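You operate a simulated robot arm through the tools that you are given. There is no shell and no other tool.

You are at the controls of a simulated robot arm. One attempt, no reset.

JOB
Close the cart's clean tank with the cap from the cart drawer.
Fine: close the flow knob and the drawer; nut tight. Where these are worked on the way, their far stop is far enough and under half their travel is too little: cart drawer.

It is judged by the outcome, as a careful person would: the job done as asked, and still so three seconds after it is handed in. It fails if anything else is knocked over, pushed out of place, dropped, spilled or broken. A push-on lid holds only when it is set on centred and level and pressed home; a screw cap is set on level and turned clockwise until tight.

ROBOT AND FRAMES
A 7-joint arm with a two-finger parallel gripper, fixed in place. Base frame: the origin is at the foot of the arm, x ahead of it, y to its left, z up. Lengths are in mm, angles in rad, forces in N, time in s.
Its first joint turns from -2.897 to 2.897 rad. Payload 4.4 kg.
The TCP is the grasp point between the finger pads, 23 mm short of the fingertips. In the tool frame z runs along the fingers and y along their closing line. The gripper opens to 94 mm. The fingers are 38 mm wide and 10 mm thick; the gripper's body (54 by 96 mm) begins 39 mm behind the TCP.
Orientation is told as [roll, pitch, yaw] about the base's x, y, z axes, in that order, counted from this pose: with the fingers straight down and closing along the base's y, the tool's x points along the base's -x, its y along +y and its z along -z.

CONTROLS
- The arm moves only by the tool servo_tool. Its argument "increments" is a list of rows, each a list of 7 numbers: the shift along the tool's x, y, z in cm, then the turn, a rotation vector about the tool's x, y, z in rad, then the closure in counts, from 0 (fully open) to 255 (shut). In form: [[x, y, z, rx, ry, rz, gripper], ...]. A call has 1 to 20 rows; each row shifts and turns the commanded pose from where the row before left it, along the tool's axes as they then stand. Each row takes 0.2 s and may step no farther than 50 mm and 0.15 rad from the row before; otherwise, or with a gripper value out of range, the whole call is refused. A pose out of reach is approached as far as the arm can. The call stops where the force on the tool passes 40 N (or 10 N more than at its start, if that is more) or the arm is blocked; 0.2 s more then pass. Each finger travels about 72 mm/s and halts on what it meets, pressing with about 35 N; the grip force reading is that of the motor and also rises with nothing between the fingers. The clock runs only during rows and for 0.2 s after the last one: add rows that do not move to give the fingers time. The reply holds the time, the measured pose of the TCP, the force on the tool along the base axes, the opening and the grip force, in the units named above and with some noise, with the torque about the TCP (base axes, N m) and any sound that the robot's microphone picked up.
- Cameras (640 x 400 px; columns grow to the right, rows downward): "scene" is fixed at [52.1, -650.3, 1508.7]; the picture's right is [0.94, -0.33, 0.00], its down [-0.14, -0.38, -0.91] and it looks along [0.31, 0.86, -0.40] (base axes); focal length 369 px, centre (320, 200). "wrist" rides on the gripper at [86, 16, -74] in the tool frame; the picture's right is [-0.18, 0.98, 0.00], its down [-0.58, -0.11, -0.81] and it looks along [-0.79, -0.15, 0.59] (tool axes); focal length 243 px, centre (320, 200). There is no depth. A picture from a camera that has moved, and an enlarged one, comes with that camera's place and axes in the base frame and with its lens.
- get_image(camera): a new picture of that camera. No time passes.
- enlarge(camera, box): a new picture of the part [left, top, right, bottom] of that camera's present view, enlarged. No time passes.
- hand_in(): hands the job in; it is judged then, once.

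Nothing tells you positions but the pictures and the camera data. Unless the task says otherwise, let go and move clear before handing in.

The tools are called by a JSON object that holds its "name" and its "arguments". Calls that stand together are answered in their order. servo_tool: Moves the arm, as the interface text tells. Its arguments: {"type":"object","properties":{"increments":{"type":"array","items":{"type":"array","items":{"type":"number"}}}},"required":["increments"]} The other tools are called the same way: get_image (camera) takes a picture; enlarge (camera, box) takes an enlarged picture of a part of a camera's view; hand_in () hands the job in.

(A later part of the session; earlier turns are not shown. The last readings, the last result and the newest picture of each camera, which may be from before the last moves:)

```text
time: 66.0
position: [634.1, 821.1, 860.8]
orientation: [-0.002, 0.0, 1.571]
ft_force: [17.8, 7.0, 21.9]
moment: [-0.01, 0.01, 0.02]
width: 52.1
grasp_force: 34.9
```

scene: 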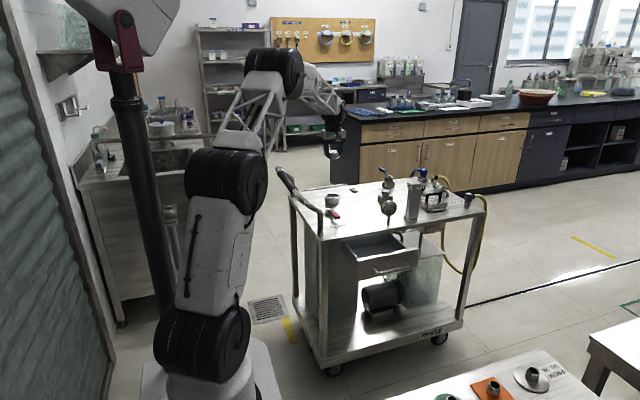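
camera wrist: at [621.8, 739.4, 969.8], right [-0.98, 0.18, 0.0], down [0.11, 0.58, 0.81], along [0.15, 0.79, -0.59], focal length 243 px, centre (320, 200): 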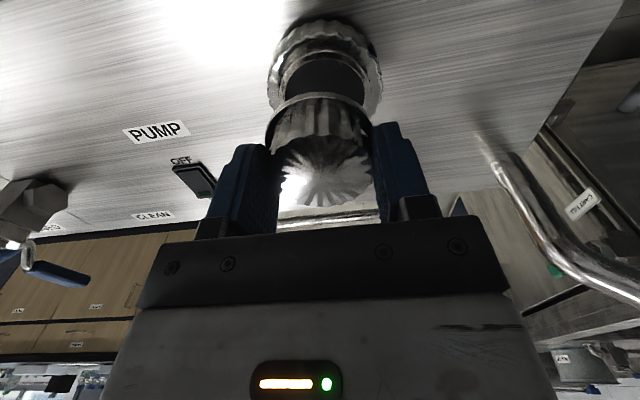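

The cap seats flat (moment near zero). I'll relieve the sideways load and release it.

{"name": "servo_tool", "arguments": {"increments": [[-0.02, -0.05, 0, 0, 0, 0, 255], [0, 0, -0.05, 0, 0, 0, 255], [0, 0, 0, 0, 0, 0, 255]]}}

{"name": "servo_tool", "arguments": {"increments": [[0, 0, 0, 0, 0, 0, 80], [0, 0, 0, 0, 0, 0, 40], [0, 0, 0, 0, 0, 0, 0], [0, 0, 0, 0, 0, 0, 0]]}}

{"name": "enlarge", "arguments": {"camera": "scene", "box": [319, 184, 347, 206]}}

{"name": "enlarge", "arguments": {"camera": "wrist", "box": [230, 40, 410, 220]}}

```text
time: 66.8
position: [634.6, 820.4, 859.3]
orientation: [-0.001, 0.002, 1.57]
ft_force: [23.0, -3.8, 18.2]
moment: [0.12, -0.68, -0.04]
width: 51.9
grasp_force: 34.7
```

```text
time: 67.8
position: [634.1, 820.8, 858.9]
orientation: [-0.001, 0.0, 1.569]
ft_force: [-0.1, 0.8, 0.0]
moment: [-0.01, 0.01, 0.0]
width: 94.1
grasp_force: 0.1
```

```text
16.00 times, centred on (333, 195) of scene
camera zoom: at [52.1, -650.3, 1508.7], right [0.94, -0.33, 0.0], down [-0.14, -0.38, -0.91], along [0.31, 0.86, -0.4], focal length 5898 px, centre (112, 280)
```

zoom: 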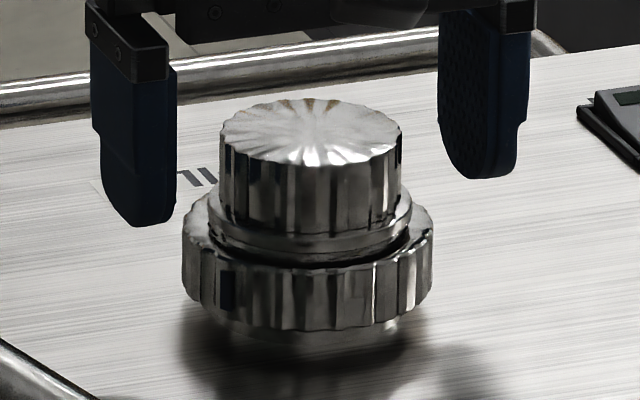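

```text
2.22 times, centred on (320, 130) of wrist
camera zoom: at [617.5, 735.4, 932.5], right [-0.98, 0.18, 0.0], down [0.11, 0.58, 0.8], along [0.15, 0.79, -0.59], focal length 539 px, centre (320, 356)
```

zoom: 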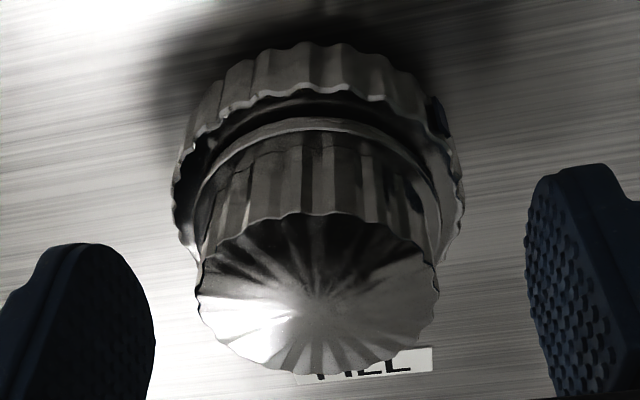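

The cap is seated on the neck, centred. Next I'll tighten the ring nut: shift +5 mm in y to centre on it and first turn the open gripper counter-clockwise to gain turning range.

{"name": "servo_tool", "arguments": {"increments": [[-0.5, -0.05, 0, 0, 0, 0, 0], [0, 0, 0, 0, 0, -0.15, 0], [0, 0, 0, 0, 0, -0.15, 0], [0, 0, 0, 0, 0, -0.15, 0], [0, 0, 0, 0, 0, -0.15, 0], [0, 0, 0, 0, 0, -0.15, 0], [0, 0, 0, 0, 0, -0.15, 0], [0, 0, 0, 0, 0, 0, 0]]}}

{"name": "get_image", "arguments": {"camera": "wrist"}}

{"name": "get_image", "arguments": {"camera": "scene"}}

```text
time: 69.6
position: [634.7, 827.7, 859.8]
orientation: [0.004, 0.003, 2.47]
ft_force: [-0.7, 0.0, 0.1]
moment: [0.0, 0.0, -0.01]
width: 93.9
grasp_force: 0.1
```

```text
taken
camera wrist: at [691.9, 759.8, 932.7], right [-0.76, -0.66, 0.0], down [-0.39, 0.45, 0.81], along [-0.53, 0.61, -0.59], focal length 243 px, centre (320, 200)
```

wrist: 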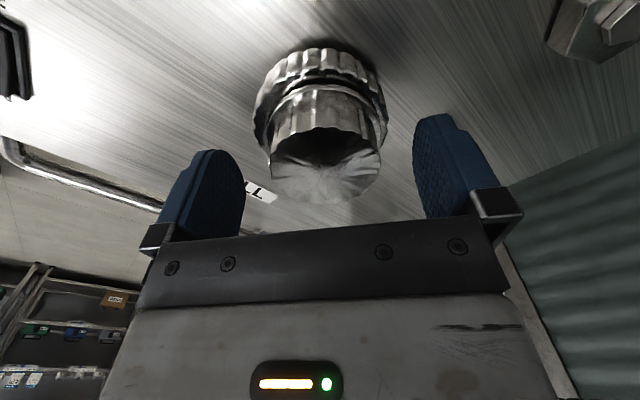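

```text
taken
```

scene: 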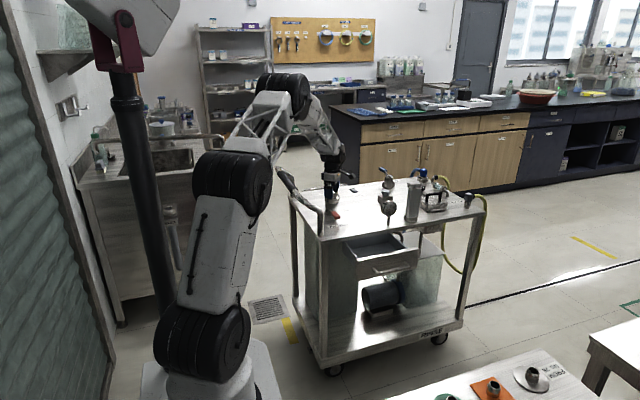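

{"name": "enlarge", "arguments": {"camera": "wrist", "box": [240, 30, 400, 130]}}

{"name": "enlarge", "arguments": {"camera": "scene", "box": [319, 184, 347, 206]}}

```text
4.00 times, centred on (320, 80) of wrist
camera zoom: at [691.9, 759.8, 932.7], right [-0.76, -0.66, 0.0], down [-0.39, 0.45, 0.81], along [-0.53, 0.61, -0.59], focal length 970 px, centre (320, 680)
```

zoom: 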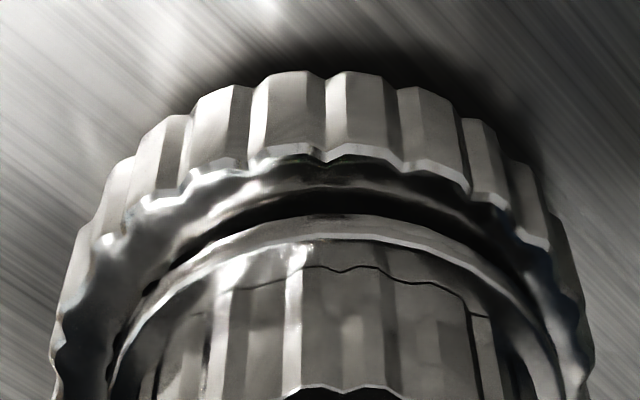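

```text
16.00 times, centred on (333, 195) of scene
camera zoom: at [52.1, -650.3, 1508.7], right [0.94, -0.33, 0.0], down [-0.14, -0.38, -0.91], along [0.31, 0.86, -0.4], focal length 5898 px, centre (112, 280)
```

zoom: 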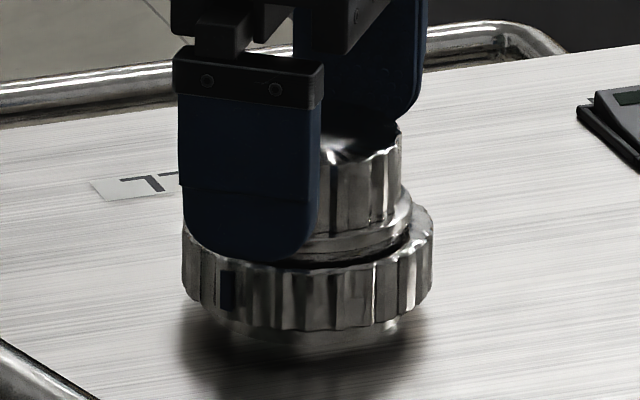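

The nut's blue index block would sit under a finger, so I'll turn a bit more, then lower the fingers around the nut.

{"name": "servo_tool", "arguments": {"increments": [[0, 0, 0, 0, 0, -0.15, 0], [0, 0, 0, 0, 0, -0.15, 0], [0, 0, 0, 0, 0, 0, 0], [0, 0, 1.5, 0, 0, 0, 0], [0, 0, 1.5, 0, 0, 0, 0], [0, 0, 0.8, 0, 0, 0, 0], [0, 0, 0, 0, 0, 0, 0]]}}

{"name": "enlarge", "arguments": {"camera": "scene", "box": [315, 180, 351, 208]}}

{"name": "enlarge", "arguments": {"camera": "wrist", "box": [160, 30, 480, 230]}}

```text
time: 71.2
position: [634.9, 827.3, 823.0]
orientation: [-0.002, 0.0, 2.769]
ft_force: [-1.0, -1.1, 11.8]
moment: [0.6, 0.01, 0.19]
width: 93.4
grasp_force: 0.1
```

```text
14.29 times, centred on (333, 194) of scene
camera zoom: at [52.1, -650.3, 1508.7], right [0.94, -0.33, 0.0], down [-0.14, -0.38, -0.91], along [0.31, 0.86, -0.4], focal length 5266 px, centre (134, 286)
```

zoom: 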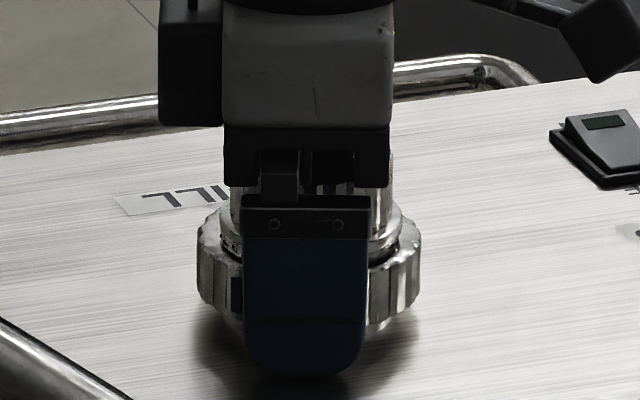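

```text
2.00 times, centred on (320, 130) of wrist
camera zoom: at [708.5, 779.6, 895.8], right [-0.53, -0.85, 0.0], down [-0.5, 0.31, 0.81], along [-0.68, 0.43, -0.59], focal length 485 px, centre (320, 340)
```

zoom: 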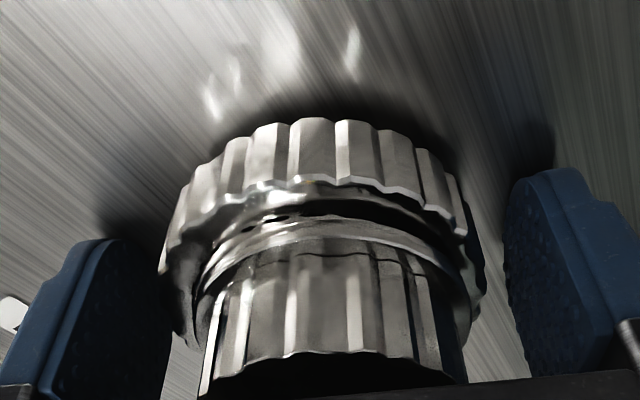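

The fingertips have touched the cart top (so it is at z ≈ 800). I'll lift 2.5 mm and close on the nut.

{"name": "servo_tool", "arguments": {"increments": [[0, 0, -0.3, 0, 0, 0, 0], [0, 0, 0, 0, 0, 0, 0]]}}

{"name": "servo_tool", "arguments": {"increments": [[0, 0, 0, 0, 0, 0, 40], [0, 0, 0, 0, 0, 0, 60], [0, 0, 0, 0, 0, 0, 90], [0, 0, 0, 0, 0, 0, 255], [0, 0, 0, 0, 0, 0, 255]]}}

{"name": "enlarge", "arguments": {"camera": "wrist", "box": [160, 30, 480, 230]}}

```text
time: 71.8
position: [632.8, 826.4, 824.6]
orientation: [0.002, 0.001, 2.769]
ft_force: [-0.3, -0.4, -0.2]
moment: [0.0, -0.03, 0.0]
width: 93.8
grasp_force: 0.2
```

```text
time: 73.0
position: [632.5, 826.9, 824.4]
orientation: [0.004, 0.0, 2.77]
ft_force: [-10.9, -17.7, 2.2]
moment: [-0.14, 0.11, -0.03]
width: 73.7
grasp_force: 45.4
```

```text
2.00 times, centred on (320, 130) of wrist
camera zoom: at [708.1, 779.1, 897.3], right [-0.53, -0.85, 0.0], down [-0.5, 0.31, 0.81], along [-0.68, 0.42, -0.59], focal length 485 px, centre (320, 340)
```

zoom: 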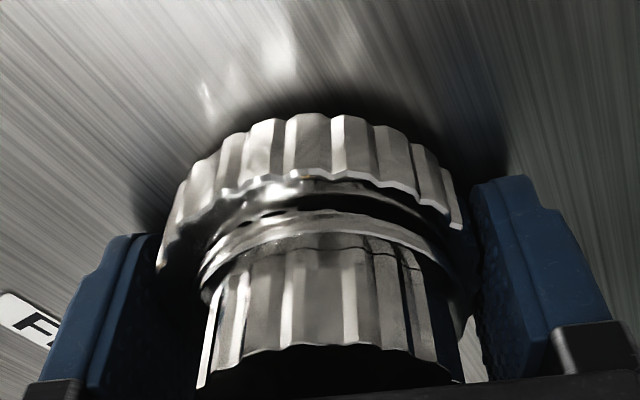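

The nut is gripped (73.7 mm). I'll recentre slightly and begin turning clockwise (seen from above).

{"name": "servo_tool", "arguments": {"increments": [[0, 0.08, 0, 0, 0, 0, 255], [0, 0, 0, 0, 0, 0.05, 255], [0, 0, 0, 0, 0, 0.05, 255], [0, 0, 0, 0, 0, 0, 255]]}}

{"name": "enlarge", "arguments": {"camera": "scene", "box": [315, 180, 351, 208]}}

```text
time: 74.0
position: [633.2, 826.3, 824.6]
orientation: [0.002, 0.001, 2.669]
ft_force: [-6.2, 20.2, -8.8]
moment: [0.77, 0.01, -0.04]
width: 73.8
grasp_force: 45.2
```

```text
14.29 times, centred on (333, 194) of scene
camera zoom: at [52.1, -650.3, 1508.7], right [0.94, -0.33, 0.0], down [-0.14, -0.38, -0.91], along [0.31, 0.86, -0.4], focal length 5266 px, centre (134, 286)
```

zoom: 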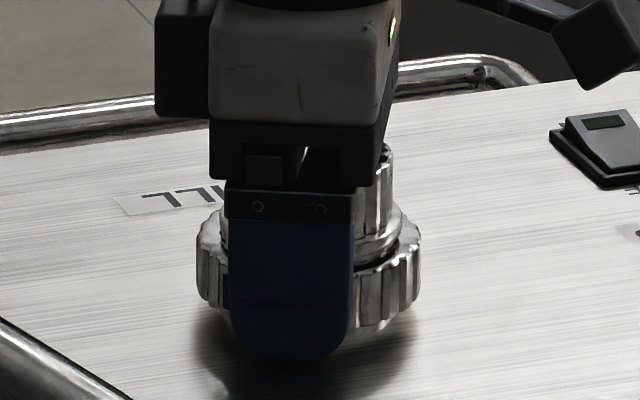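

{"name": "servo_tool", "arguments": {"increments": [[0, 0, 0, 0, 0, 0.1, 255], [0, 0, 0, 0, 0, 0.1, 255], [0, 0, 0, 0, 0, 0.1, 255], [0, 0, 0, 0, 0, 0.1, 255], [0, 0, 0, 0, 0, 0, 255]]}}

{"name": "enlarge", "arguments": {"camera": "scene", "box": [315, 180, 351, 208]}}

{"name": "enlarge", "arguments": {"camera": "wrist", "box": [160, 30, 480, 230]}}

```text
time: 75.2
position: [633.3, 825.1, 824.8]
orientation: [0.002, 0.002, 2.269]
ft_force: [-6.7, 33.8, -7.4]
moment: [0.29, 0.12, 0.08]
width: 74.0
grasp_force: 45.5
```

```text
14.29 times, centred on (333, 194) of scene
camera zoom: at [52.1, -650.3, 1508.7], right [0.94, -0.33, 0.0], down [-0.14, -0.38, -0.91], along [0.31, 0.86, -0.4], focal length 5266 px, centre (134, 286)
```

zoom: 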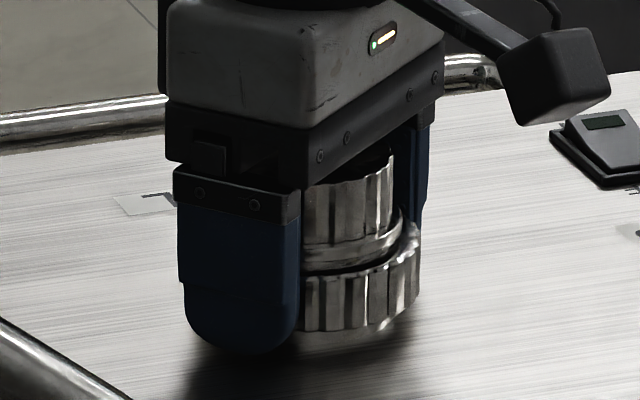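

```text
2.00 times, centred on (320, 130) of wrist
camera zoom: at [677.0, 749.5, 897.4], right [-0.87, -0.49, 0.0], down [-0.29, 0.52, 0.81], along [-0.4, 0.7, -0.59], focal length 485 px, centre (320, 340)
```

zoom: 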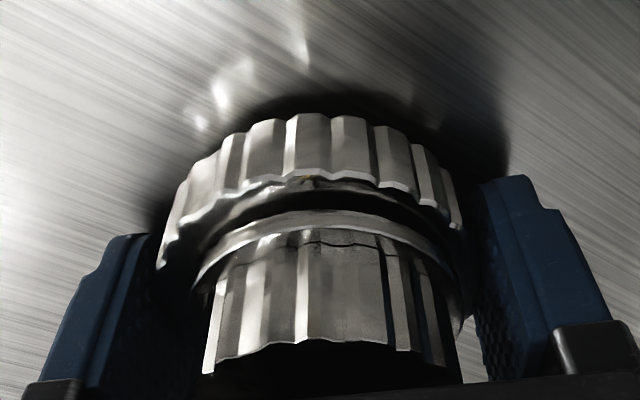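

The nut follows freely while the cap stays put. I'll trim the sideways load and keep turning.

{"name": "servo_tool", "arguments": {"increments": [[-0.1, -0.05, 0, 0, 0, 0.1, 255], [0, 0, 0, 0, 0, 0.1, 255], [0, 0, 0, 0, 0, 0.1, 255], [0, 0, 0, 0, 0, 0.1, 255], [0, 0, 0, 0, 0, 0, 255]]}}

```text
time: 76.4
position: [635.1, 826.4, 825.0]
orientation: [-0.001, 0.003, 1.869]
ft_force: [22.8, 22.8, -6.2]
moment: [0.21, -0.37, -0.02]
width: 73.7
grasp_force: 45.5
```

{"name": "servo_tool", "arguments": {"increments": [[-0.05, -0.1, 0, 0, 0, 0.1, 255], [0, 0, 0, 0, 0, 0.1, 255], [0, 0, 0, 0, 0, 0.1, 255], [0, 0, 0, 0, 0, 0.1, 255], [0, 0, 0, 0, 0, 0, 255]]}}

```text
time: 77.6
position: [634.4, 825.8, 824.0]
orientation: [0.002, 0.002, 1.466]
ft_force: [28.0, 1.9, -1.1]
moment: [-0.74, 0.06, -0.05]
width: 74.0
grasp_force: 44.8
```

{"name": "servo_tool", "arguments": {"increments": [[-0.01, -0.08, 0, 0, 0, 0.1, 255], [0, 0, 0, 0, 0, 0.1, 255], [0, 0, 0, 0, 0, 0.1, 255], [0, 0, 0, 0, 0, 0.1, 255], [0, 0, 0, 0, 0, 0, 255]]}}

```text
time: 78.8
position: [636.8, 827.2, 825.7]
orientation: [0.0, 0.001, 1.068]
ft_force: [9.9, -34.8, 15.3]
moment: [-0.74, 0.07, -0.01]
width: 73.8
grasp_force: 44.9
```

{"name": "servo_tool", "arguments": {"increments": [[0.07, -0.07, -0.04, 0, 0, 0.1, 255], [0, 0, 0, 0, 0, 0.1, 255], [0, 0, 0, 0, 0, 0.1, 255], [0, 0, 0, 0, 0, 0.1, 255], [0, 0, 0, 0, 0, 0, 255]]}}

{"name": "enlarge", "arguments": {"camera": "scene", "box": [315, 180, 351, 208]}}

{"name": "get_image", "arguments": {"camera": "scene"}}

```text
time: 80.0
position: [636.1, 824.9, 825.1]
orientation: [-0.001, 0.003, 0.67]
ft_force: [42.1, -11.2, -2.8]
moment: [0.73, -0.52, 0.22]
width: 74.1
grasp_force: 45.4
```

```text
14.29 times, centred on (333, 194) of scene
camera zoom: at [52.1, -650.3, 1508.7], right [0.94, -0.33, 0.0], down [-0.14, -0.38, -0.91], along [0.31, 0.86, -0.4], focal length 5266 px, centre (134, 286)
```

zoom: 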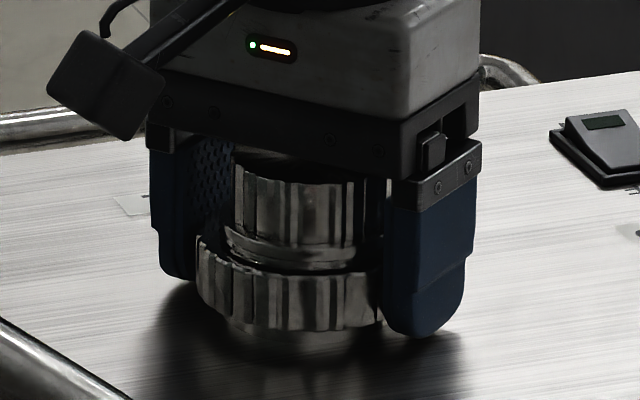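

```text
taken
```

scene: 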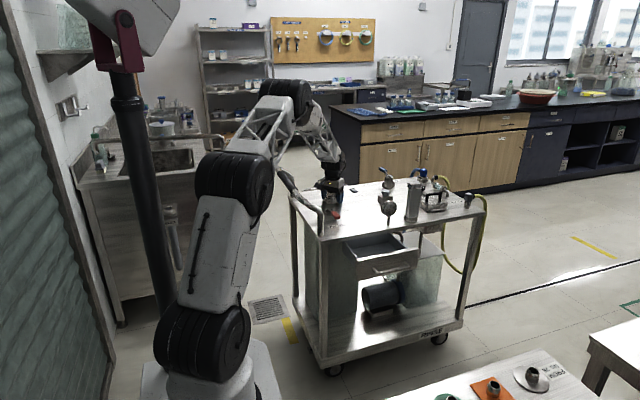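

About 2.1 rad turned with no resisting torque yet. Trim and continue.

{"name": "servo_tool", "arguments": {"increments": [[-0.08, -0.1, 0, 0, 0, 0, 255], [0, 0, 0, 0, 0, 0.1, 255], [0, 0, 0, 0, 0, 0.1, 255], [0, 0, 0, 0, 0, 0.1, 255], [0, 0, 0, 0, 0, 0, 255]]}}

```text
time: 81.2
position: [636.3, 825.2, 823.6]
orientation: [-0.004, 0.002, 0.367]
ft_force: [25.2, -26.0, -2.8]
moment: [-0.27, -0.11, 2.03]
width: 72.9
grasp_force: 44.6
```

Resistance now: about 2 N·m. I'll trim and turn a little further to see whether it is tightening up.

{"name": "servo_tool", "arguments": {"increments": [[-0.05, -0.1, 0, 0, 0, 0, 255], [0, 0, 0, 0, 0, 0.05, 255], [0, 0, 0, 0, 0, 0.05, 255], [0, 0, 0, 0, 0, 0, 255]]}}

{"name": "enlarge", "arguments": {"camera": "scene", "box": [315, 180, 351, 208]}}

{"name": "enlarge", "arguments": {"camera": "wrist", "box": [160, 30, 480, 230]}}

```text
time: 82.2
position: [638.5, 826.2, 824.1]
orientation: [-0.002, 0.002, 0.268]
ft_force: [14.8, -19.8, -10.8]
moment: [0.36, 0.25, 1.46]
width: 74.0
grasp_force: 44.7
```

```text
14.29 times, centred on (333, 194) of scene
camera zoom: at [52.1, -650.3, 1508.7], right [0.94, -0.33, 0.0], down [-0.14, -0.38, -0.91], along [0.31, 0.86, -0.4], focal length 5266 px, centre (134, 286)
```

zoom: 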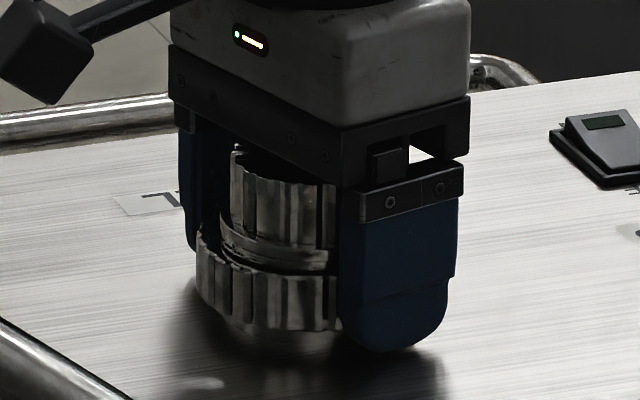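

```text
2.00 times, centred on (320, 130) of wrist
camera zoom: at [549.7, 818.4, 897.3], right [-0.08, 1.0, 0.0], down [0.59, 0.05, 0.81], along [0.8, 0.07, -0.59], focal length 485 px, centre (320, 340)
```

zoom: 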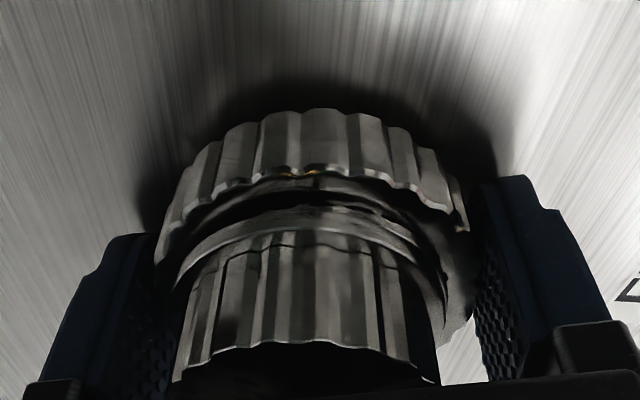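

Torque rose to about 2 N·m and then the fingers slipped on the flutes, so the nut appears to have come to its stop. I'll release and look at nut and cap.

{"name": "servo_tool", "arguments": {"increments": [[0, 0, 0, 0, 0, 0, 120], [0, 0, 0, 0, 0, 0, 40], [0, 0, 0, 0, 0, 0, 0], [0, 0, 0, 0, 0, 0, 0]]}}

{"name": "enlarge", "arguments": {"camera": "scene", "box": [315, 180, 351, 208]}}

{"name": "enlarge", "arguments": {"camera": "wrist", "box": [160, 30, 480, 230]}}

```text
time: 83.2
position: [636.8, 825.9, 826.4]
orientation: [-0.001, 0.0, 0.272]
ft_force: [0.2, 1.0, -0.5]
moment: [-0.02, 0.01, 0.02]
width: 93.9
grasp_force: 0.1
```

```text
14.29 times, centred on (333, 194) of scene
camera zoom: at [52.1, -650.3, 1508.7], right [0.94, -0.33, 0.0], down [-0.14, -0.38, -0.91], along [0.31, 0.86, -0.4], focal length 5266 px, centre (134, 286)
```

zoom: 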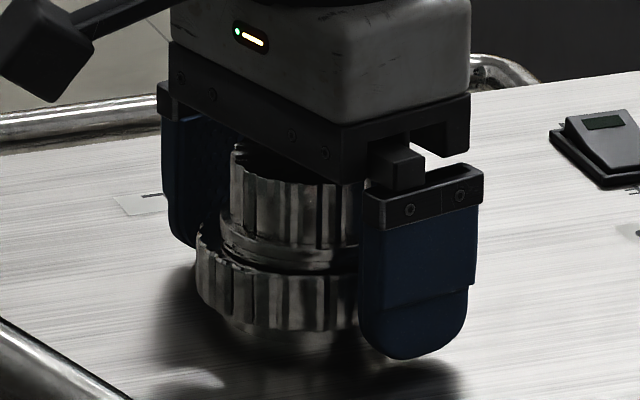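

```text
2.00 times, centred on (320, 130) of wrist
camera zoom: at [549.8, 818.6, 898.1], right [-0.08, 1.0, 0.0], down [0.59, 0.05, 0.81], along [0.8, 0.07, -0.59], focal length 485 px, centre (320, 340)
```

zoom: 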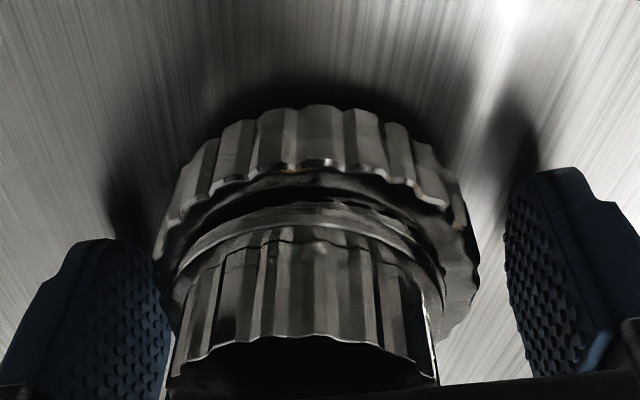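

{"name": "servo_tool", "arguments": {"increments": [[0, 0, -3, 0, 0, 0, 0], [0, 0, -4, 0, 0, 0, 0], [0, 0, -4, 0, 0, 0, 0], [0, 0, 0, 0, 0, 0, 0]]}}

{"name": "enlarge", "arguments": {"camera": "scene", "box": [319, 184, 347, 206]}}

{"name": "enlarge", "arguments": {"camera": "wrist", "box": [240, 30, 400, 130]}}

```text
time: 84.2
position: [642.0, 824.4, 936.5]
orientation: [-0.001, 0.0, 0.272]
ft_force: [0.6, 0.9, -0.6]
moment: [0.0, 0.05, 0.01]
width: 94.2
grasp_force: 0.0
```

```text
16.00 times, centred on (333, 195) of scene
camera zoom: at [52.1, -650.3, 1508.7], right [0.94, -0.33, 0.0], down [-0.14, -0.38, -0.91], along [0.31, 0.86, -0.4], focal length 5898 px, centre (112, 280)
```

zoom: 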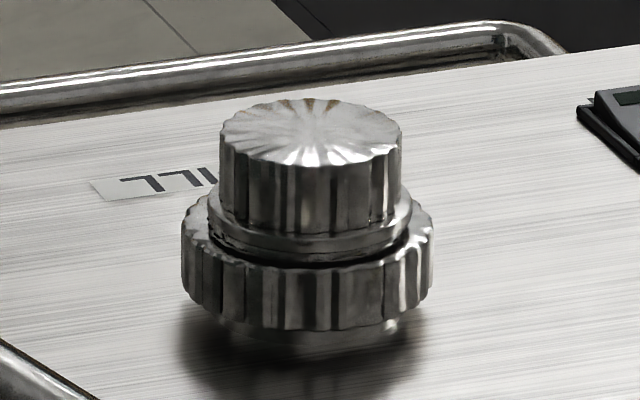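

```text
4.00 times, centred on (320, 80) of wrist
camera zoom: at [553.1, 817.7, 1009.6], right [-0.08, 1.0, 0.0], down [0.59, 0.05, 0.81], along [0.8, 0.07, -0.59], focal length 970 px, centre (320, 680)
```

zoom: 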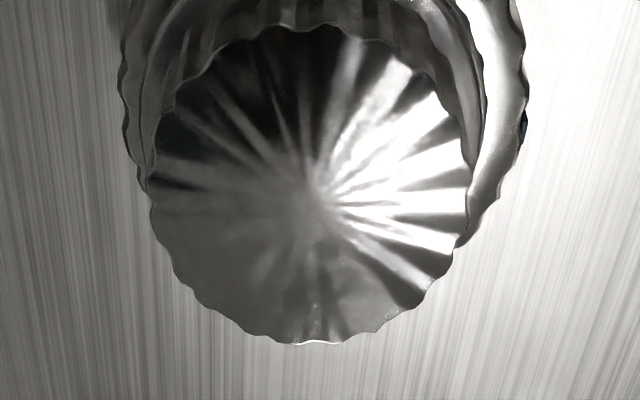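

The nut's mark moved from about azimuth 210° to about 85°, and cap is still centred. I'll regrip the nut at a fresh angle and check that it is truly at its stop.

{"name": "servo_tool", "arguments": {"increments": [[0, 0, 0, 0, 0, -0.15, 0], [0, 0, 0, 0, 0, -0.15, 0], [0, 0, 0, 0, 0, -0.15, 0], [0, 0, 0, 0, 0, -0.15, 0], [0, 0, 0, 0, 0, -0.15, 0], [0, 0, 0, 0, 0, -0.15, 0], [0, 0, 0, 0, 0, -0.15, 0], [0, 0, 0, 0, 0, -0.15, 0], [0, 0, 0, 0, 0, -0.1, 0], [0, 0, 3.5, 0, 0, 0, 0], [0, 0, 3.5, 0, 0, 0, 0], [0, 0, 0, 0, 0, 0, 0]]}}

{"name": "enlarge", "arguments": {"camera": "wrist", "box": [160, 30, 480, 230]}}

{"name": "enlarge", "arguments": {"camera": "scene", "box": [315, 180, 351, 208]}}

```text
time: 86.8
position: [640.3, 824.9, 864.5]
orientation: [0.001, 0.001, 1.57]
ft_force: [0.5, 0.5, 1.3]
moment: [0.0, -0.01, -0.04]
width: 93.9
grasp_force: 0.1
```

```text
2.00 times, centred on (320, 130) of wrist
camera zoom: at [623.5, 738.2, 937.3], right [-0.98, 0.19, 0.0], down [0.11, 0.58, 0.81], along [0.15, 0.79, -0.59], focal length 485 px, centre (320, 340)
```

zoom: 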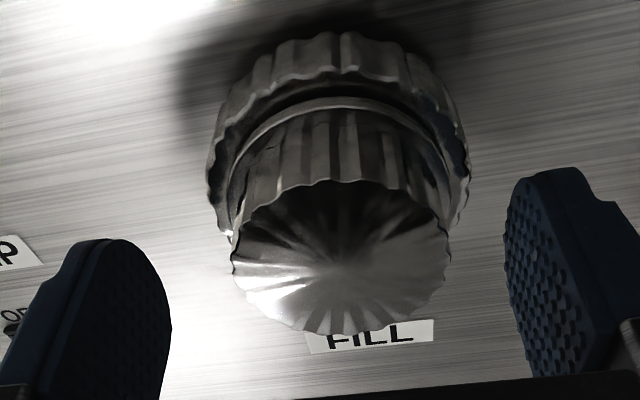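

```text
14.29 times, centred on (333, 194) of scene
camera zoom: at [52.1, -650.3, 1508.7], right [0.94, -0.33, 0.0], down [-0.14, -0.38, -0.91], along [0.31, 0.86, -0.4], focal length 5266 px, centre (134, 286)
```

zoom: 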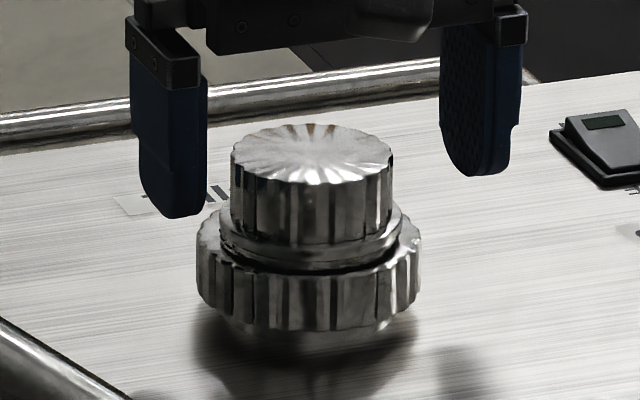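

{"name": "servo_tool", "arguments": {"increments": [[-0.1, 0.55, 0, 0, 0, 0, 0], [0, 0, 2, 0, 0, 0, 0], [0, 0, 1.9, 0, 0, 0, 0], [0, 0, 0, 0, 0, 0, 0]]}}

{"name": "servo_tool", "arguments": {"increments": [[0, 0, 0, 0, 0, 0, 40], [0, 0, 0, 0, 0, 0, 60], [0, 0, 0, 0, 0, 0, 255], [0, 0, 0, 0, 0, 0, 255], [0, 0, 0, 0, 0, 0, 255]]}}

{"name": "enlarge", "arguments": {"camera": "wrist", "box": [160, 30, 480, 230]}}

```text
time: 87.8
position: [632.4, 825.1, 826.3]
orientation: [-0.001, 0.002, 1.569]
ft_force: [0.0, 0.3, 0.1]
moment: [-0.04, 0.02, -0.04]
width: 94.1
grasp_force: 0.1
```

```text
time: 88.6
position: [635.6, 825.7, 825.4]
orientation: [-0.001, 0.0, 1.57]
ft_force: [11.8, 7.3, -8.0]
moment: [0.04, -0.16, 0.27]
width: 74.1
grasp_force: 45.3
stopped in row 4: the force on the tool passed its limit at 43 N (the readings are from after the stop); the commanded pose is now the measured one
```

```text
2.00 times, centred on (320, 130) of wrist
camera zoom: at [618.2, 738.7, 898.0], right [-0.98, 0.19, 0.0], down [0.11, 0.58, 0.81], along [0.15, 0.79, -0.59], focal length 485 px, centre (320, 340)
```

zoom: 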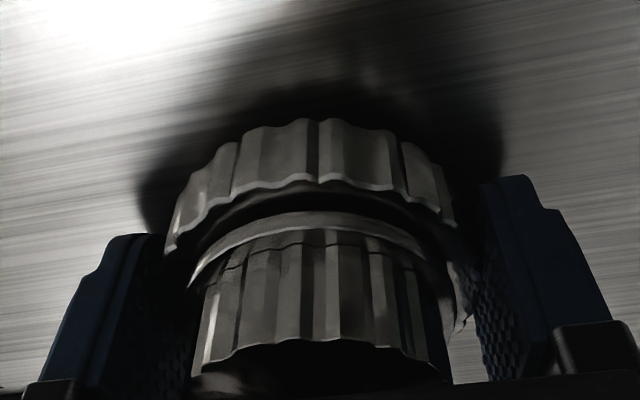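

{"name": "servo_tool", "arguments": {"increments": [[0, 0, 0, 0, 0, 0.05, 255], [0, 0, 0, 0, 0, 0.05, 255], [0, 0, 0, 0, 0, 0, 255]]}}

{"name": "enlarge", "arguments": {"camera": "wrist", "box": [160, 30, 480, 230]}}

```text
time: 89.4
position: [635.2, 825.8, 825.7]
orientation: [0.0, -0.001, 1.468]
ft_force: [22.8, 4.6, -5.5]
moment: [-0.15, 0.07, 0.82]
width: 73.5
grasp_force: 45.2
```

```text
2.00 times, centred on (320, 130) of wrist
camera zoom: at [609.6, 740.6, 898.5], right [-0.96, 0.28, 0.0], down [0.17, 0.57, 0.81], along [0.23, 0.77, -0.59], focal length 485 px, centre (320, 340)
```

zoom: 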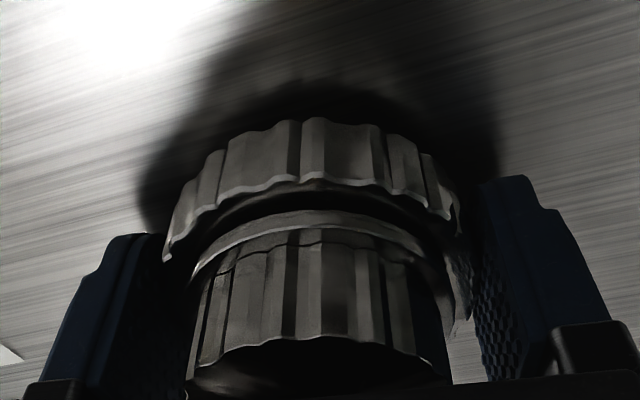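

{"name": "servo_tool", "arguments": {"increments": [[0, 0, 0, 0, 0, 0.06, 255], [0, 0, 0, 0, 0, 0.06, 255]]}}

{"name": "servo_tool", "arguments": {"increments": [[0, 0, 0, 0, 0, 0.06, 255], [0, 0, 0, 0, 0, 0.06, 255]]}}

{"name": "enlarge", "arguments": {"camera": "wrist", "box": [160, 30, 480, 230]}}

```text
time: 90.0
position: [635.3, 825.0, 825.8]
orientation: [-0.003, -0.001, 1.348]
ft_force: [32.1, 5.0, -3.4]
moment: [-0.06, 0.09, 0.57]
width: 72.1
grasp_force: 45.2
```

```text
time: 90.6
position: [634.9, 823.4, 826.2]
orientation: [-0.003, 0.0, 1.226]
ft_force: [36.7, 2.6, -1.2]
moment: [0.02, -0.05, 1.66]
width: 73.5
grasp_force: 45.0
```

```text
2.00 times, centred on (320, 130) of wrist
camera zoom: at [590.0, 748.2, 898.7], right [-0.86, 0.5, 0.0], down [0.3, 0.51, 0.81], along [0.41, 0.7, -0.59], focal length 485 px, centre (320, 340)
```

zoom: 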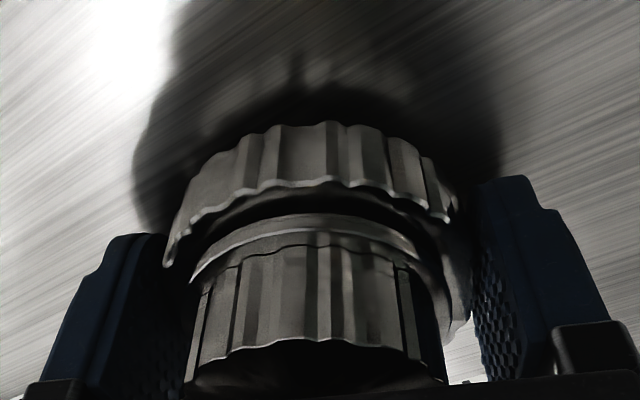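

The fingers ratchet over the flutes at up to 1.7 N·m with the nut not moving: it is at its stop. I'll release, go up to the cap, and gently test that the cap is held.

{"name": "servo_tool", "arguments": {"increments": [[0, 0, 0, 0, 0, 0, 120], [0, 0, 0, 0, 0, 0, 20], [0, 0, 0, 0, 0, 0, 0], [0, 0, -1.8, 0, 0, 0, 0], [0, 0, -1.8, 0, 0, 0, 0], [0, 0, 0, 0, 0, 0, 0]]}}

{"name": "enlarge", "arguments": {"camera": "wrist", "box": [160, 30, 480, 230]}}

{"name": "enlarge", "arguments": {"camera": "scene", "box": [319, 184, 347, 206]}}

```text
time: 92.0
position: [634.6, 824.2, 860.7]
orientation: [-0.002, 0.0, 1.228]
ft_force: [-0.4, -0.5, -0.9]
moment: [-0.01, 0.05, -0.04]
width: 93.8
grasp_force: 0.2
```

```text
2.00 times, centred on (320, 130) of wrist
camera zoom: at [589.6, 747.7, 932.9], right [-0.86, 0.5, 0.0], down [0.3, 0.51, 0.81], along [0.41, 0.7, -0.59], focal length 485 px, centre (320, 340)
```

zoom: 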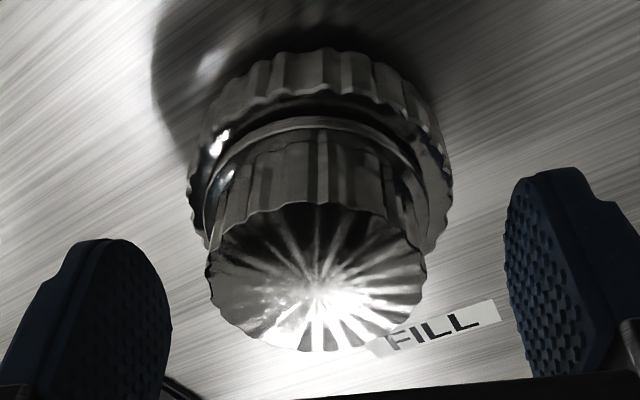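

```text
16.00 times, centred on (333, 195) of scene
camera zoom: at [52.1, -650.3, 1508.7], right [0.94, -0.33, 0.0], down [-0.14, -0.38, -0.91], along [0.31, 0.86, -0.4], focal length 5898 px, centre (112, 280)
```

zoom: 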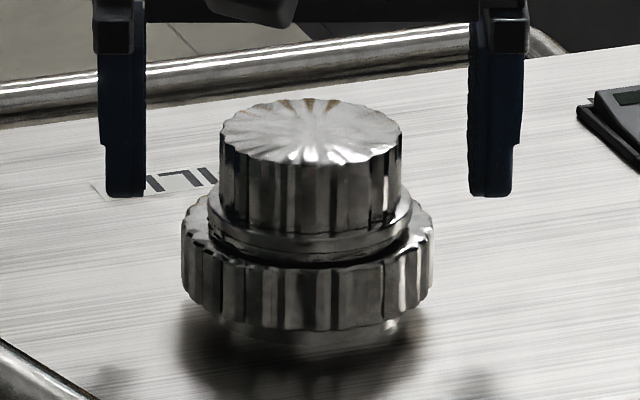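

{"name": "servo_tool", "arguments": {"increments": [[0, 0, 0, 0, 0, -0.12, 0], [0, 0, 0, 0, 0, -0.12, 0], [0, 0, 0, 0, 0, -0.1, 0], [0, 0, 0, 0, 0, 0, 0], [0, 0, 0, 0, 0, 0, 0]]}}

{"name": "enlarge", "arguments": {"camera": "scene", "box": [319, 184, 347, 206]}}

{"name": "enlarge", "arguments": {"camera": "wrist", "box": [160, 30, 480, 230]}}

```text
time: 93.2
position: [634.2, 824.9, 861.2]
orientation: [-0.004, 0.0, 1.57]
ft_force: [1.1, 0.2, -0.2]
moment: [-0.01, 0.01, 0.01]
width: 93.9
grasp_force: 0.1
```

```text
16.00 times, centred on (333, 195) of scene
camera zoom: at [52.1, -650.3, 1508.7], right [0.94, -0.33, 0.0], down [-0.14, -0.38, -0.91], along [0.31, 0.86, -0.4], focal length 5898 px, centre (112, 280)
```

zoom: 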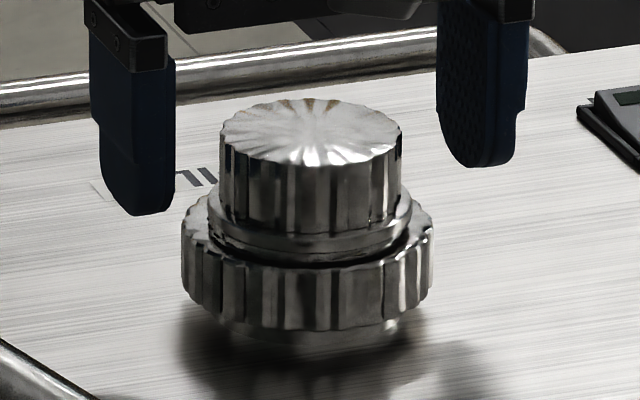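

```text
2.00 times, centred on (320, 130) of wrist
camera zoom: at [618.2, 739.0, 934.1], right [-0.98, 0.19, 0.0], down [0.11, 0.58, 0.81], along [0.15, 0.79, -0.59], focal length 485 px, centre (320, 340)
```

zoom: 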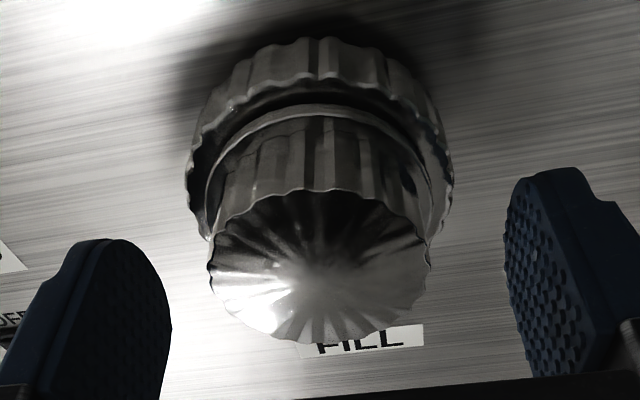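

Fingers are in the same place relative to the cap as at release. I'll close on the cap and apply a small clockwise twist as a check.

{"name": "servo_tool", "arguments": {"increments": [[0, 0, 0, 0, 0, 0, 60], [0, 0, 0, 0, 0, 0, 90], [0, 0, 0, 0, 0, 0, 105], [0, 0, 0, 0, 0, 0, 115], [0, 0, 0, 0, 0, 0, 255], [0, 0, 0, 0, 0, 0, 255]]}}

{"name": "servo_tool", "arguments": {"increments": [[0, 0, 0, 0, 0, 0.04, 255], [0, 0, 0, 0, 0, 0.04, 255], [0, 0, 0, 0, 0, 0, 255]]}}

{"name": "enlarge", "arguments": {"camera": "scene", "box": [319, 184, 347, 206]}}

```text
time: 94.6
position: [635.0, 825.9, 861.5]
orientation: [-0.001, 0.0, 1.57]
ft_force: [-7.2, -2.0, 2.8]
moment: [-0.1, 0.72, -0.03]
width: 51.9
grasp_force: 35.2
```

```text
time: 95.4
position: [635.2, 825.5, 861.7]
orientation: [-0.001, -0.003, 1.487]
ft_force: [5.9, 2.1, 10.3]
moment: [-0.06, 0.1, 0.1]
width: 51.5
grasp_force: 34.9
```

```text
16.00 times, centred on (333, 195) of scene
camera zoom: at [52.1, -650.3, 1508.7], right [0.94, -0.33, 0.0], down [-0.14, -0.38, -0.91], along [0.31, 0.86, -0.4], focal length 5898 px, centre (112, 280)
```

zoom: 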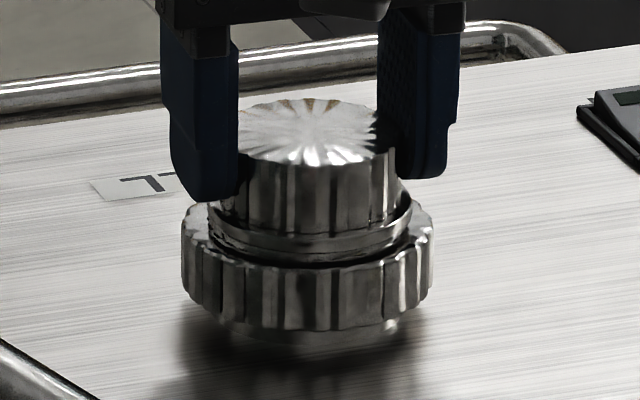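

{"name": "servo_tool", "arguments": {"increments": [[0, 0, 0, 0, 0, 0.1, 255], [0, 0, 0, 0, 0, 0.1, 255], [0, 0, 0, 0, 0, 0.1, 255], [0, 0, 0, 0, 0, 0, 255]]}}

{"name": "enlarge", "arguments": {"camera": "wrist", "box": [160, 30, 480, 230]}}

{"name": "enlarge", "arguments": {"camera": "scene", "box": [319, 184, 347, 206]}}

```text
time: 96.4
position: [635.7, 825.4, 861.3]
orientation: [-0.002, -0.001, 1.185]
ft_force: [31.2, 0.6, 13.7]
moment: [0.12, -0.1, 0.41]
width: 50.9
grasp_force: 35.1
```

```text
2.00 times, centred on (320, 130) of wrist
camera zoom: at [587.8, 751.3, 934.2], right [-0.84, 0.54, 0.0], down [0.32, 0.5, 0.81], along [0.44, 0.68, -0.59], focal length 485 px, centre (320, 340)
```

zoom: 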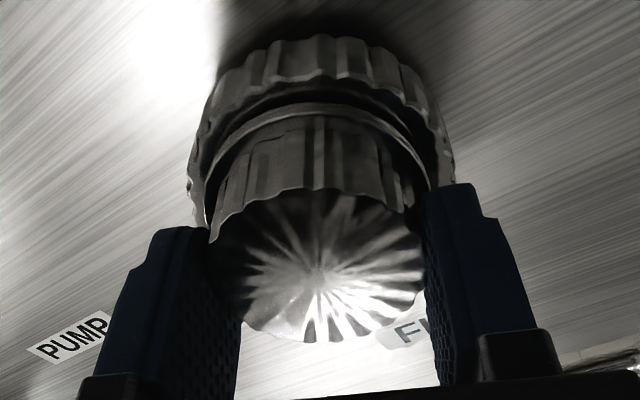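

```text
16.00 times, centred on (333, 195) of scene
camera zoom: at [52.1, -650.3, 1508.7], right [0.94, -0.33, 0.0], down [-0.14, -0.38, -0.91], along [0.31, 0.86, -0.4], focal length 5898 px, centre (112, 280)
```

zoom: 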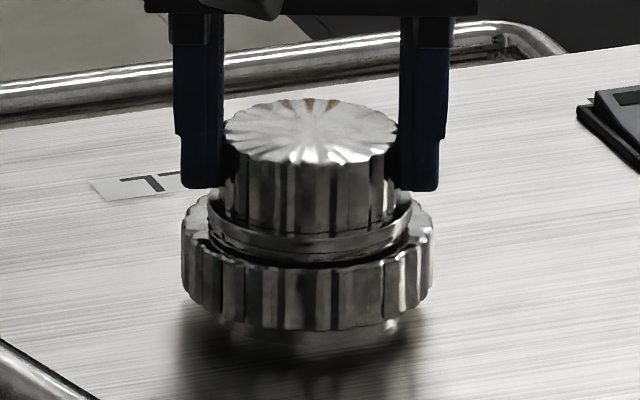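

The cap did not turn with the fingers (flutes slipped past), which suggests it is held. A tiny upward tug to confirm.

{"name": "servo_tool", "arguments": {"increments": [[-0.05, -0.08, -0.1, 0, 0, 0, 255], [0, 0, -0.1, 0, 0, 0, 255], [0, 0, 0, 0, 0, 0, 255]]}}

{"name": "enlarge", "arguments": {"camera": "scene", "box": [319, 184, 347, 206]}}

```text
time: 97.2
position: [635.7, 825.5, 861.8]
orientation: [-0.002, 0.002, 1.187]
ft_force: [43.7, 7.3, -1.0]
moment: [0.54, 0.02, 0.53]
width: 50.9
grasp_force: 35.1
```

```text
16.00 times, centred on (333, 195) of scene
camera zoom: at [52.1, -650.3, 1508.7], right [0.94, -0.33, 0.0], down [-0.14, -0.38, -0.91], along [0.31, 0.86, -0.4], focal length 5898 px, centre (112, 280)
```

zoom: 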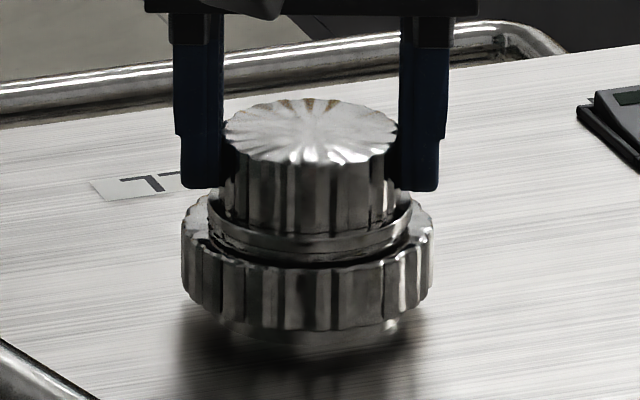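

A 44 N sideways load leaves the cap unmoved: it is firmly locked. I'll release, rise and go look at the FLOW knob.

{"name": "servo_tool", "arguments": {"increments": [[0, 0, 0, 0, 0, 0, 120], [0, 0, 0, 0, 0, 0, 20], [0, 0, 0, 0, 0, 0, 0], [0, 0, -3, 0, 0, 0, 0], [0, 0, -4, 0, 0, 0, 0], [0, 0, -4, 0, 0, 0, 0], [0, 0, -4, 0, 0, 0, 0], [0, 0, -4, 0, 0, 0, 0], [0, 0, 0, 0, 0, 0.15, 0], [0, 0, 0, 0, 0, 0.15, 0], [0, 0, 0, 0, 0, 0.15, 0], [0, 0, 0, 0, 0, 0.15, 0], [0, 0, 0, 0, 0, 0.15, 0], [0, 0, 0, 0, 0, 0.15, 0], [0, 0, 0, 0, 0, 0.15, 0], [0, 0, 0, 0, 0, 0.13, 0]]}}

{"name": "servo_tool", "arguments": {"increments": [[-2, -3, 0, 0, 0, 0, 0], [-2, -3, 0, 0, 0, 0, 0], [-2, -3, 0, 0, 0, 0, 0], [-2, -3, 0, 0, 0, 0, 0], [0, 0, 0, 0, 0, 0, 0]]}}

{"name": "get_image", "arguments": {"camera": "wrist"}}

{"name": "get_image", "arguments": {"camera": "scene"}}

```text
time: 100.6
position: [636.3, 825.3, 1054.7]
orientation: [0.001, -0.002, 0.006]
ft_force: [-0.1, -0.2, 0.1]
moment: [0.02, 0.01, 0.02]
width: 94.0
grasp_force: 0.0
```

```text
time: 101.8
position: [714.8, 704.1, 1052.4]
orientation: [0.001, -0.001, 0.009]
ft_force: [-0.2, -0.3, 0.9]
moment: [0.0, 0.02, -0.01]
width: 94.1
grasp_force: 0.1
```

```text
taken
camera wrist: at [628.1, 719.4, 1124.9], right [0.18, 0.98, 0.0], down [0.58, -0.1, 0.81], along [0.79, -0.14, -0.59], focal length 243 px, centre (320, 200)
```

wrist: 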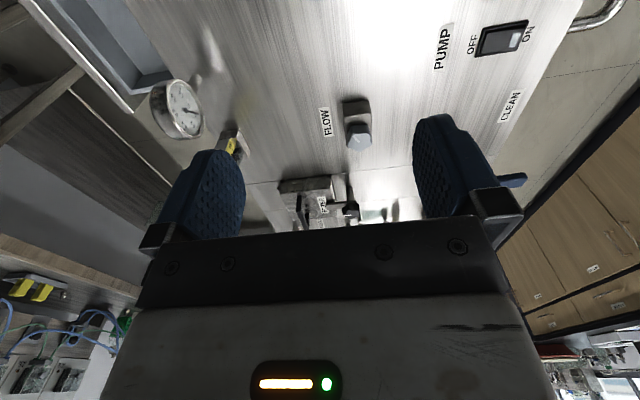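

```text
taken
```

scene: 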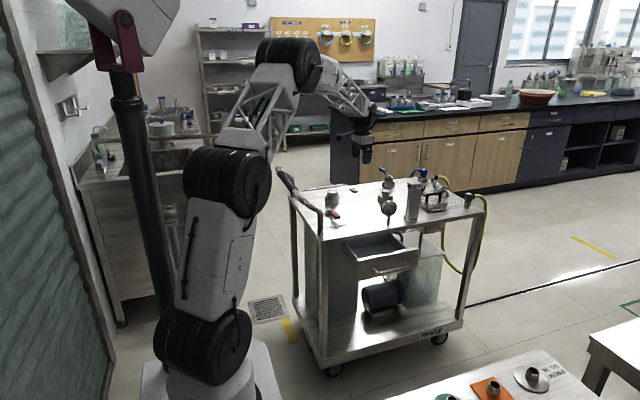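

{"name": "enlarge", "arguments": {"camera": "wrist", "box": [300, 80, 400, 180]}}

{"name": "enlarge", "arguments": {"camera": "wrist", "box": [120, 60, 280, 200]}}

{"name": "enlarge", "arguments": {"camera": "scene", "box": [370, 175, 410, 215]}}

{"name": "enlarge", "arguments": {"camera": "scene", "box": [374, 185, 398, 203]}}

```text
4.00 times, centred on (350, 130) of wrist
camera zoom: at [628.1, 719.4, 1124.9], right [0.18, 0.98, 0.0], down [0.58, -0.1, 0.81], along [0.79, -0.14, -0.59], focal length 970 px, centre (200, 480)
```

zoom: 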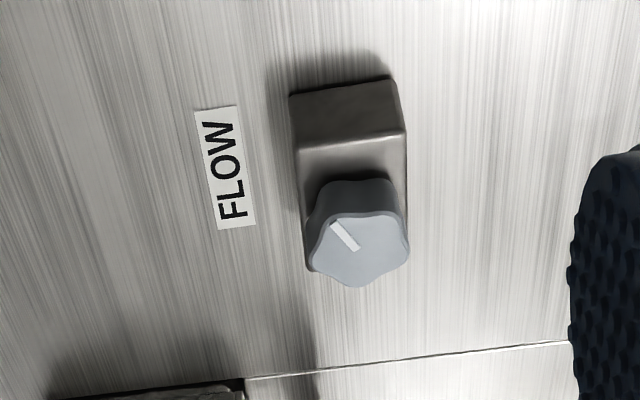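

```text
2.86 times, centred on (200, 130) of wrist
camera zoom: at [628.1, 719.4, 1124.9], right [0.18, 0.98, 0.0], down [0.58, -0.1, 0.81], along [0.79, -0.14, -0.59], focal length 693 px, centre (663, 400)
```

zoom: 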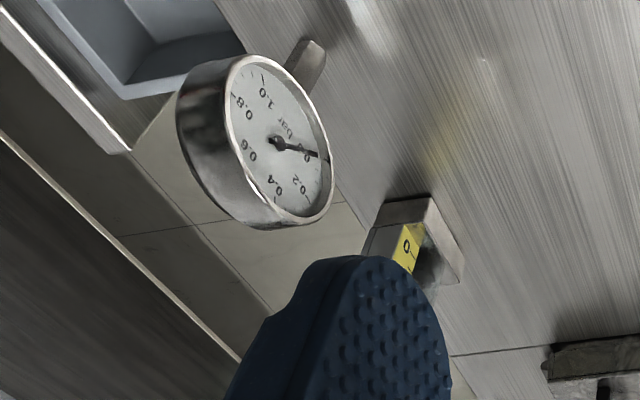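

```text
10.00 times, centred on (390, 195) of scene
camera zoom: at [52.1, -650.3, 1508.7], right [0.94, -0.33, 0.0], down [-0.14, -0.38, -0.91], along [0.31, 0.86, -0.4], focal length 3686 px, centre (-380, 250)
```

zoom: 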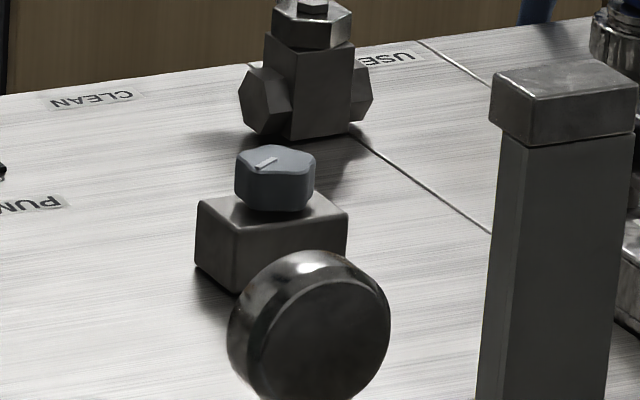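

```text
16.00 times, centred on (386, 194) of scene
camera zoom: at [52.1, -650.3, 1508.7], right [0.94, -0.33, 0.0], down [-0.14, -0.38, -0.91], along [0.31, 0.86, -0.4], focal length 5898 px, centre (-736, 296)
```

zoom: 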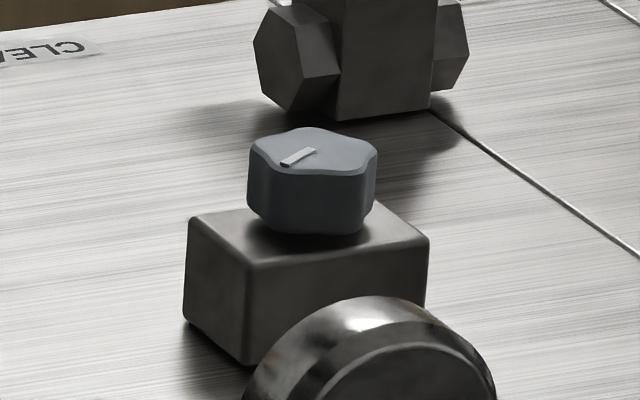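

The FLOW knob is a lobed knob (about 37 mm) with its top centre near (863, 734, 854), pointer at about azimuth 210°. I'll test reach by moving above it.

{"name": "servo_tool", "arguments": {"increments": [[-3.7, 0.75, 1.2, 0, 0, 0, 0], [-3.7, 0.75, 1.2, 0, 0, 0, 0], [-3.7, 0.75, 1.2, 0, 0, 0, 0], [-3.7, 0.75, 1.2, 0, 0, 0, 0], [0, 0, 0, 0, 0, 0, 0]]}}

{"name": "get_image", "arguments": {"camera": "wrist"}}

{"name": "get_image", "arguments": {"camera": "scene"}}

```text
time: 103.0
position: [864.0, 738.7, 1004.5]
orientation: [0.0, -0.002, 0.008]
ft_force: [-0.4, 0.0, -0.3]
moment: [0.02, -0.03, 0.01]
width: 94.1
grasp_force: 0.0
```

```text
taken
camera wrist: at [777.0, 754.0, 1077.0], right [0.18, 0.98, 0.0], down [0.58, -0.1, 0.81], along [0.79, -0.14, -0.59], focal length 243 px, centre (320, 200)
```

wrist: 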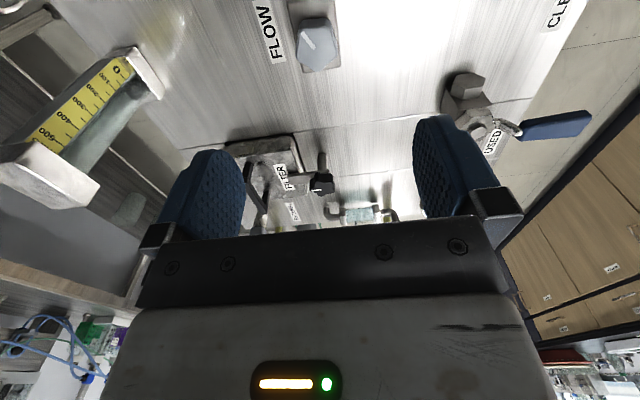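

```text
taken
```

scene: 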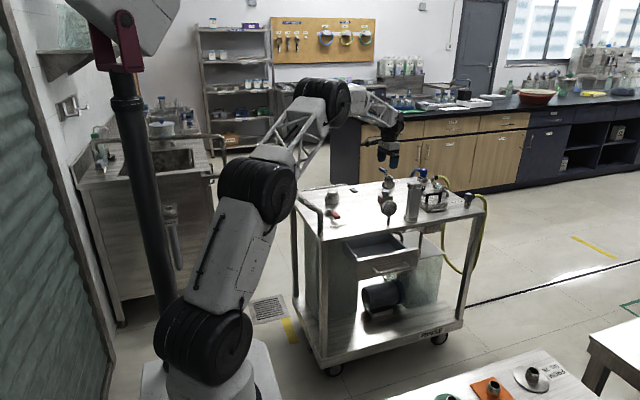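

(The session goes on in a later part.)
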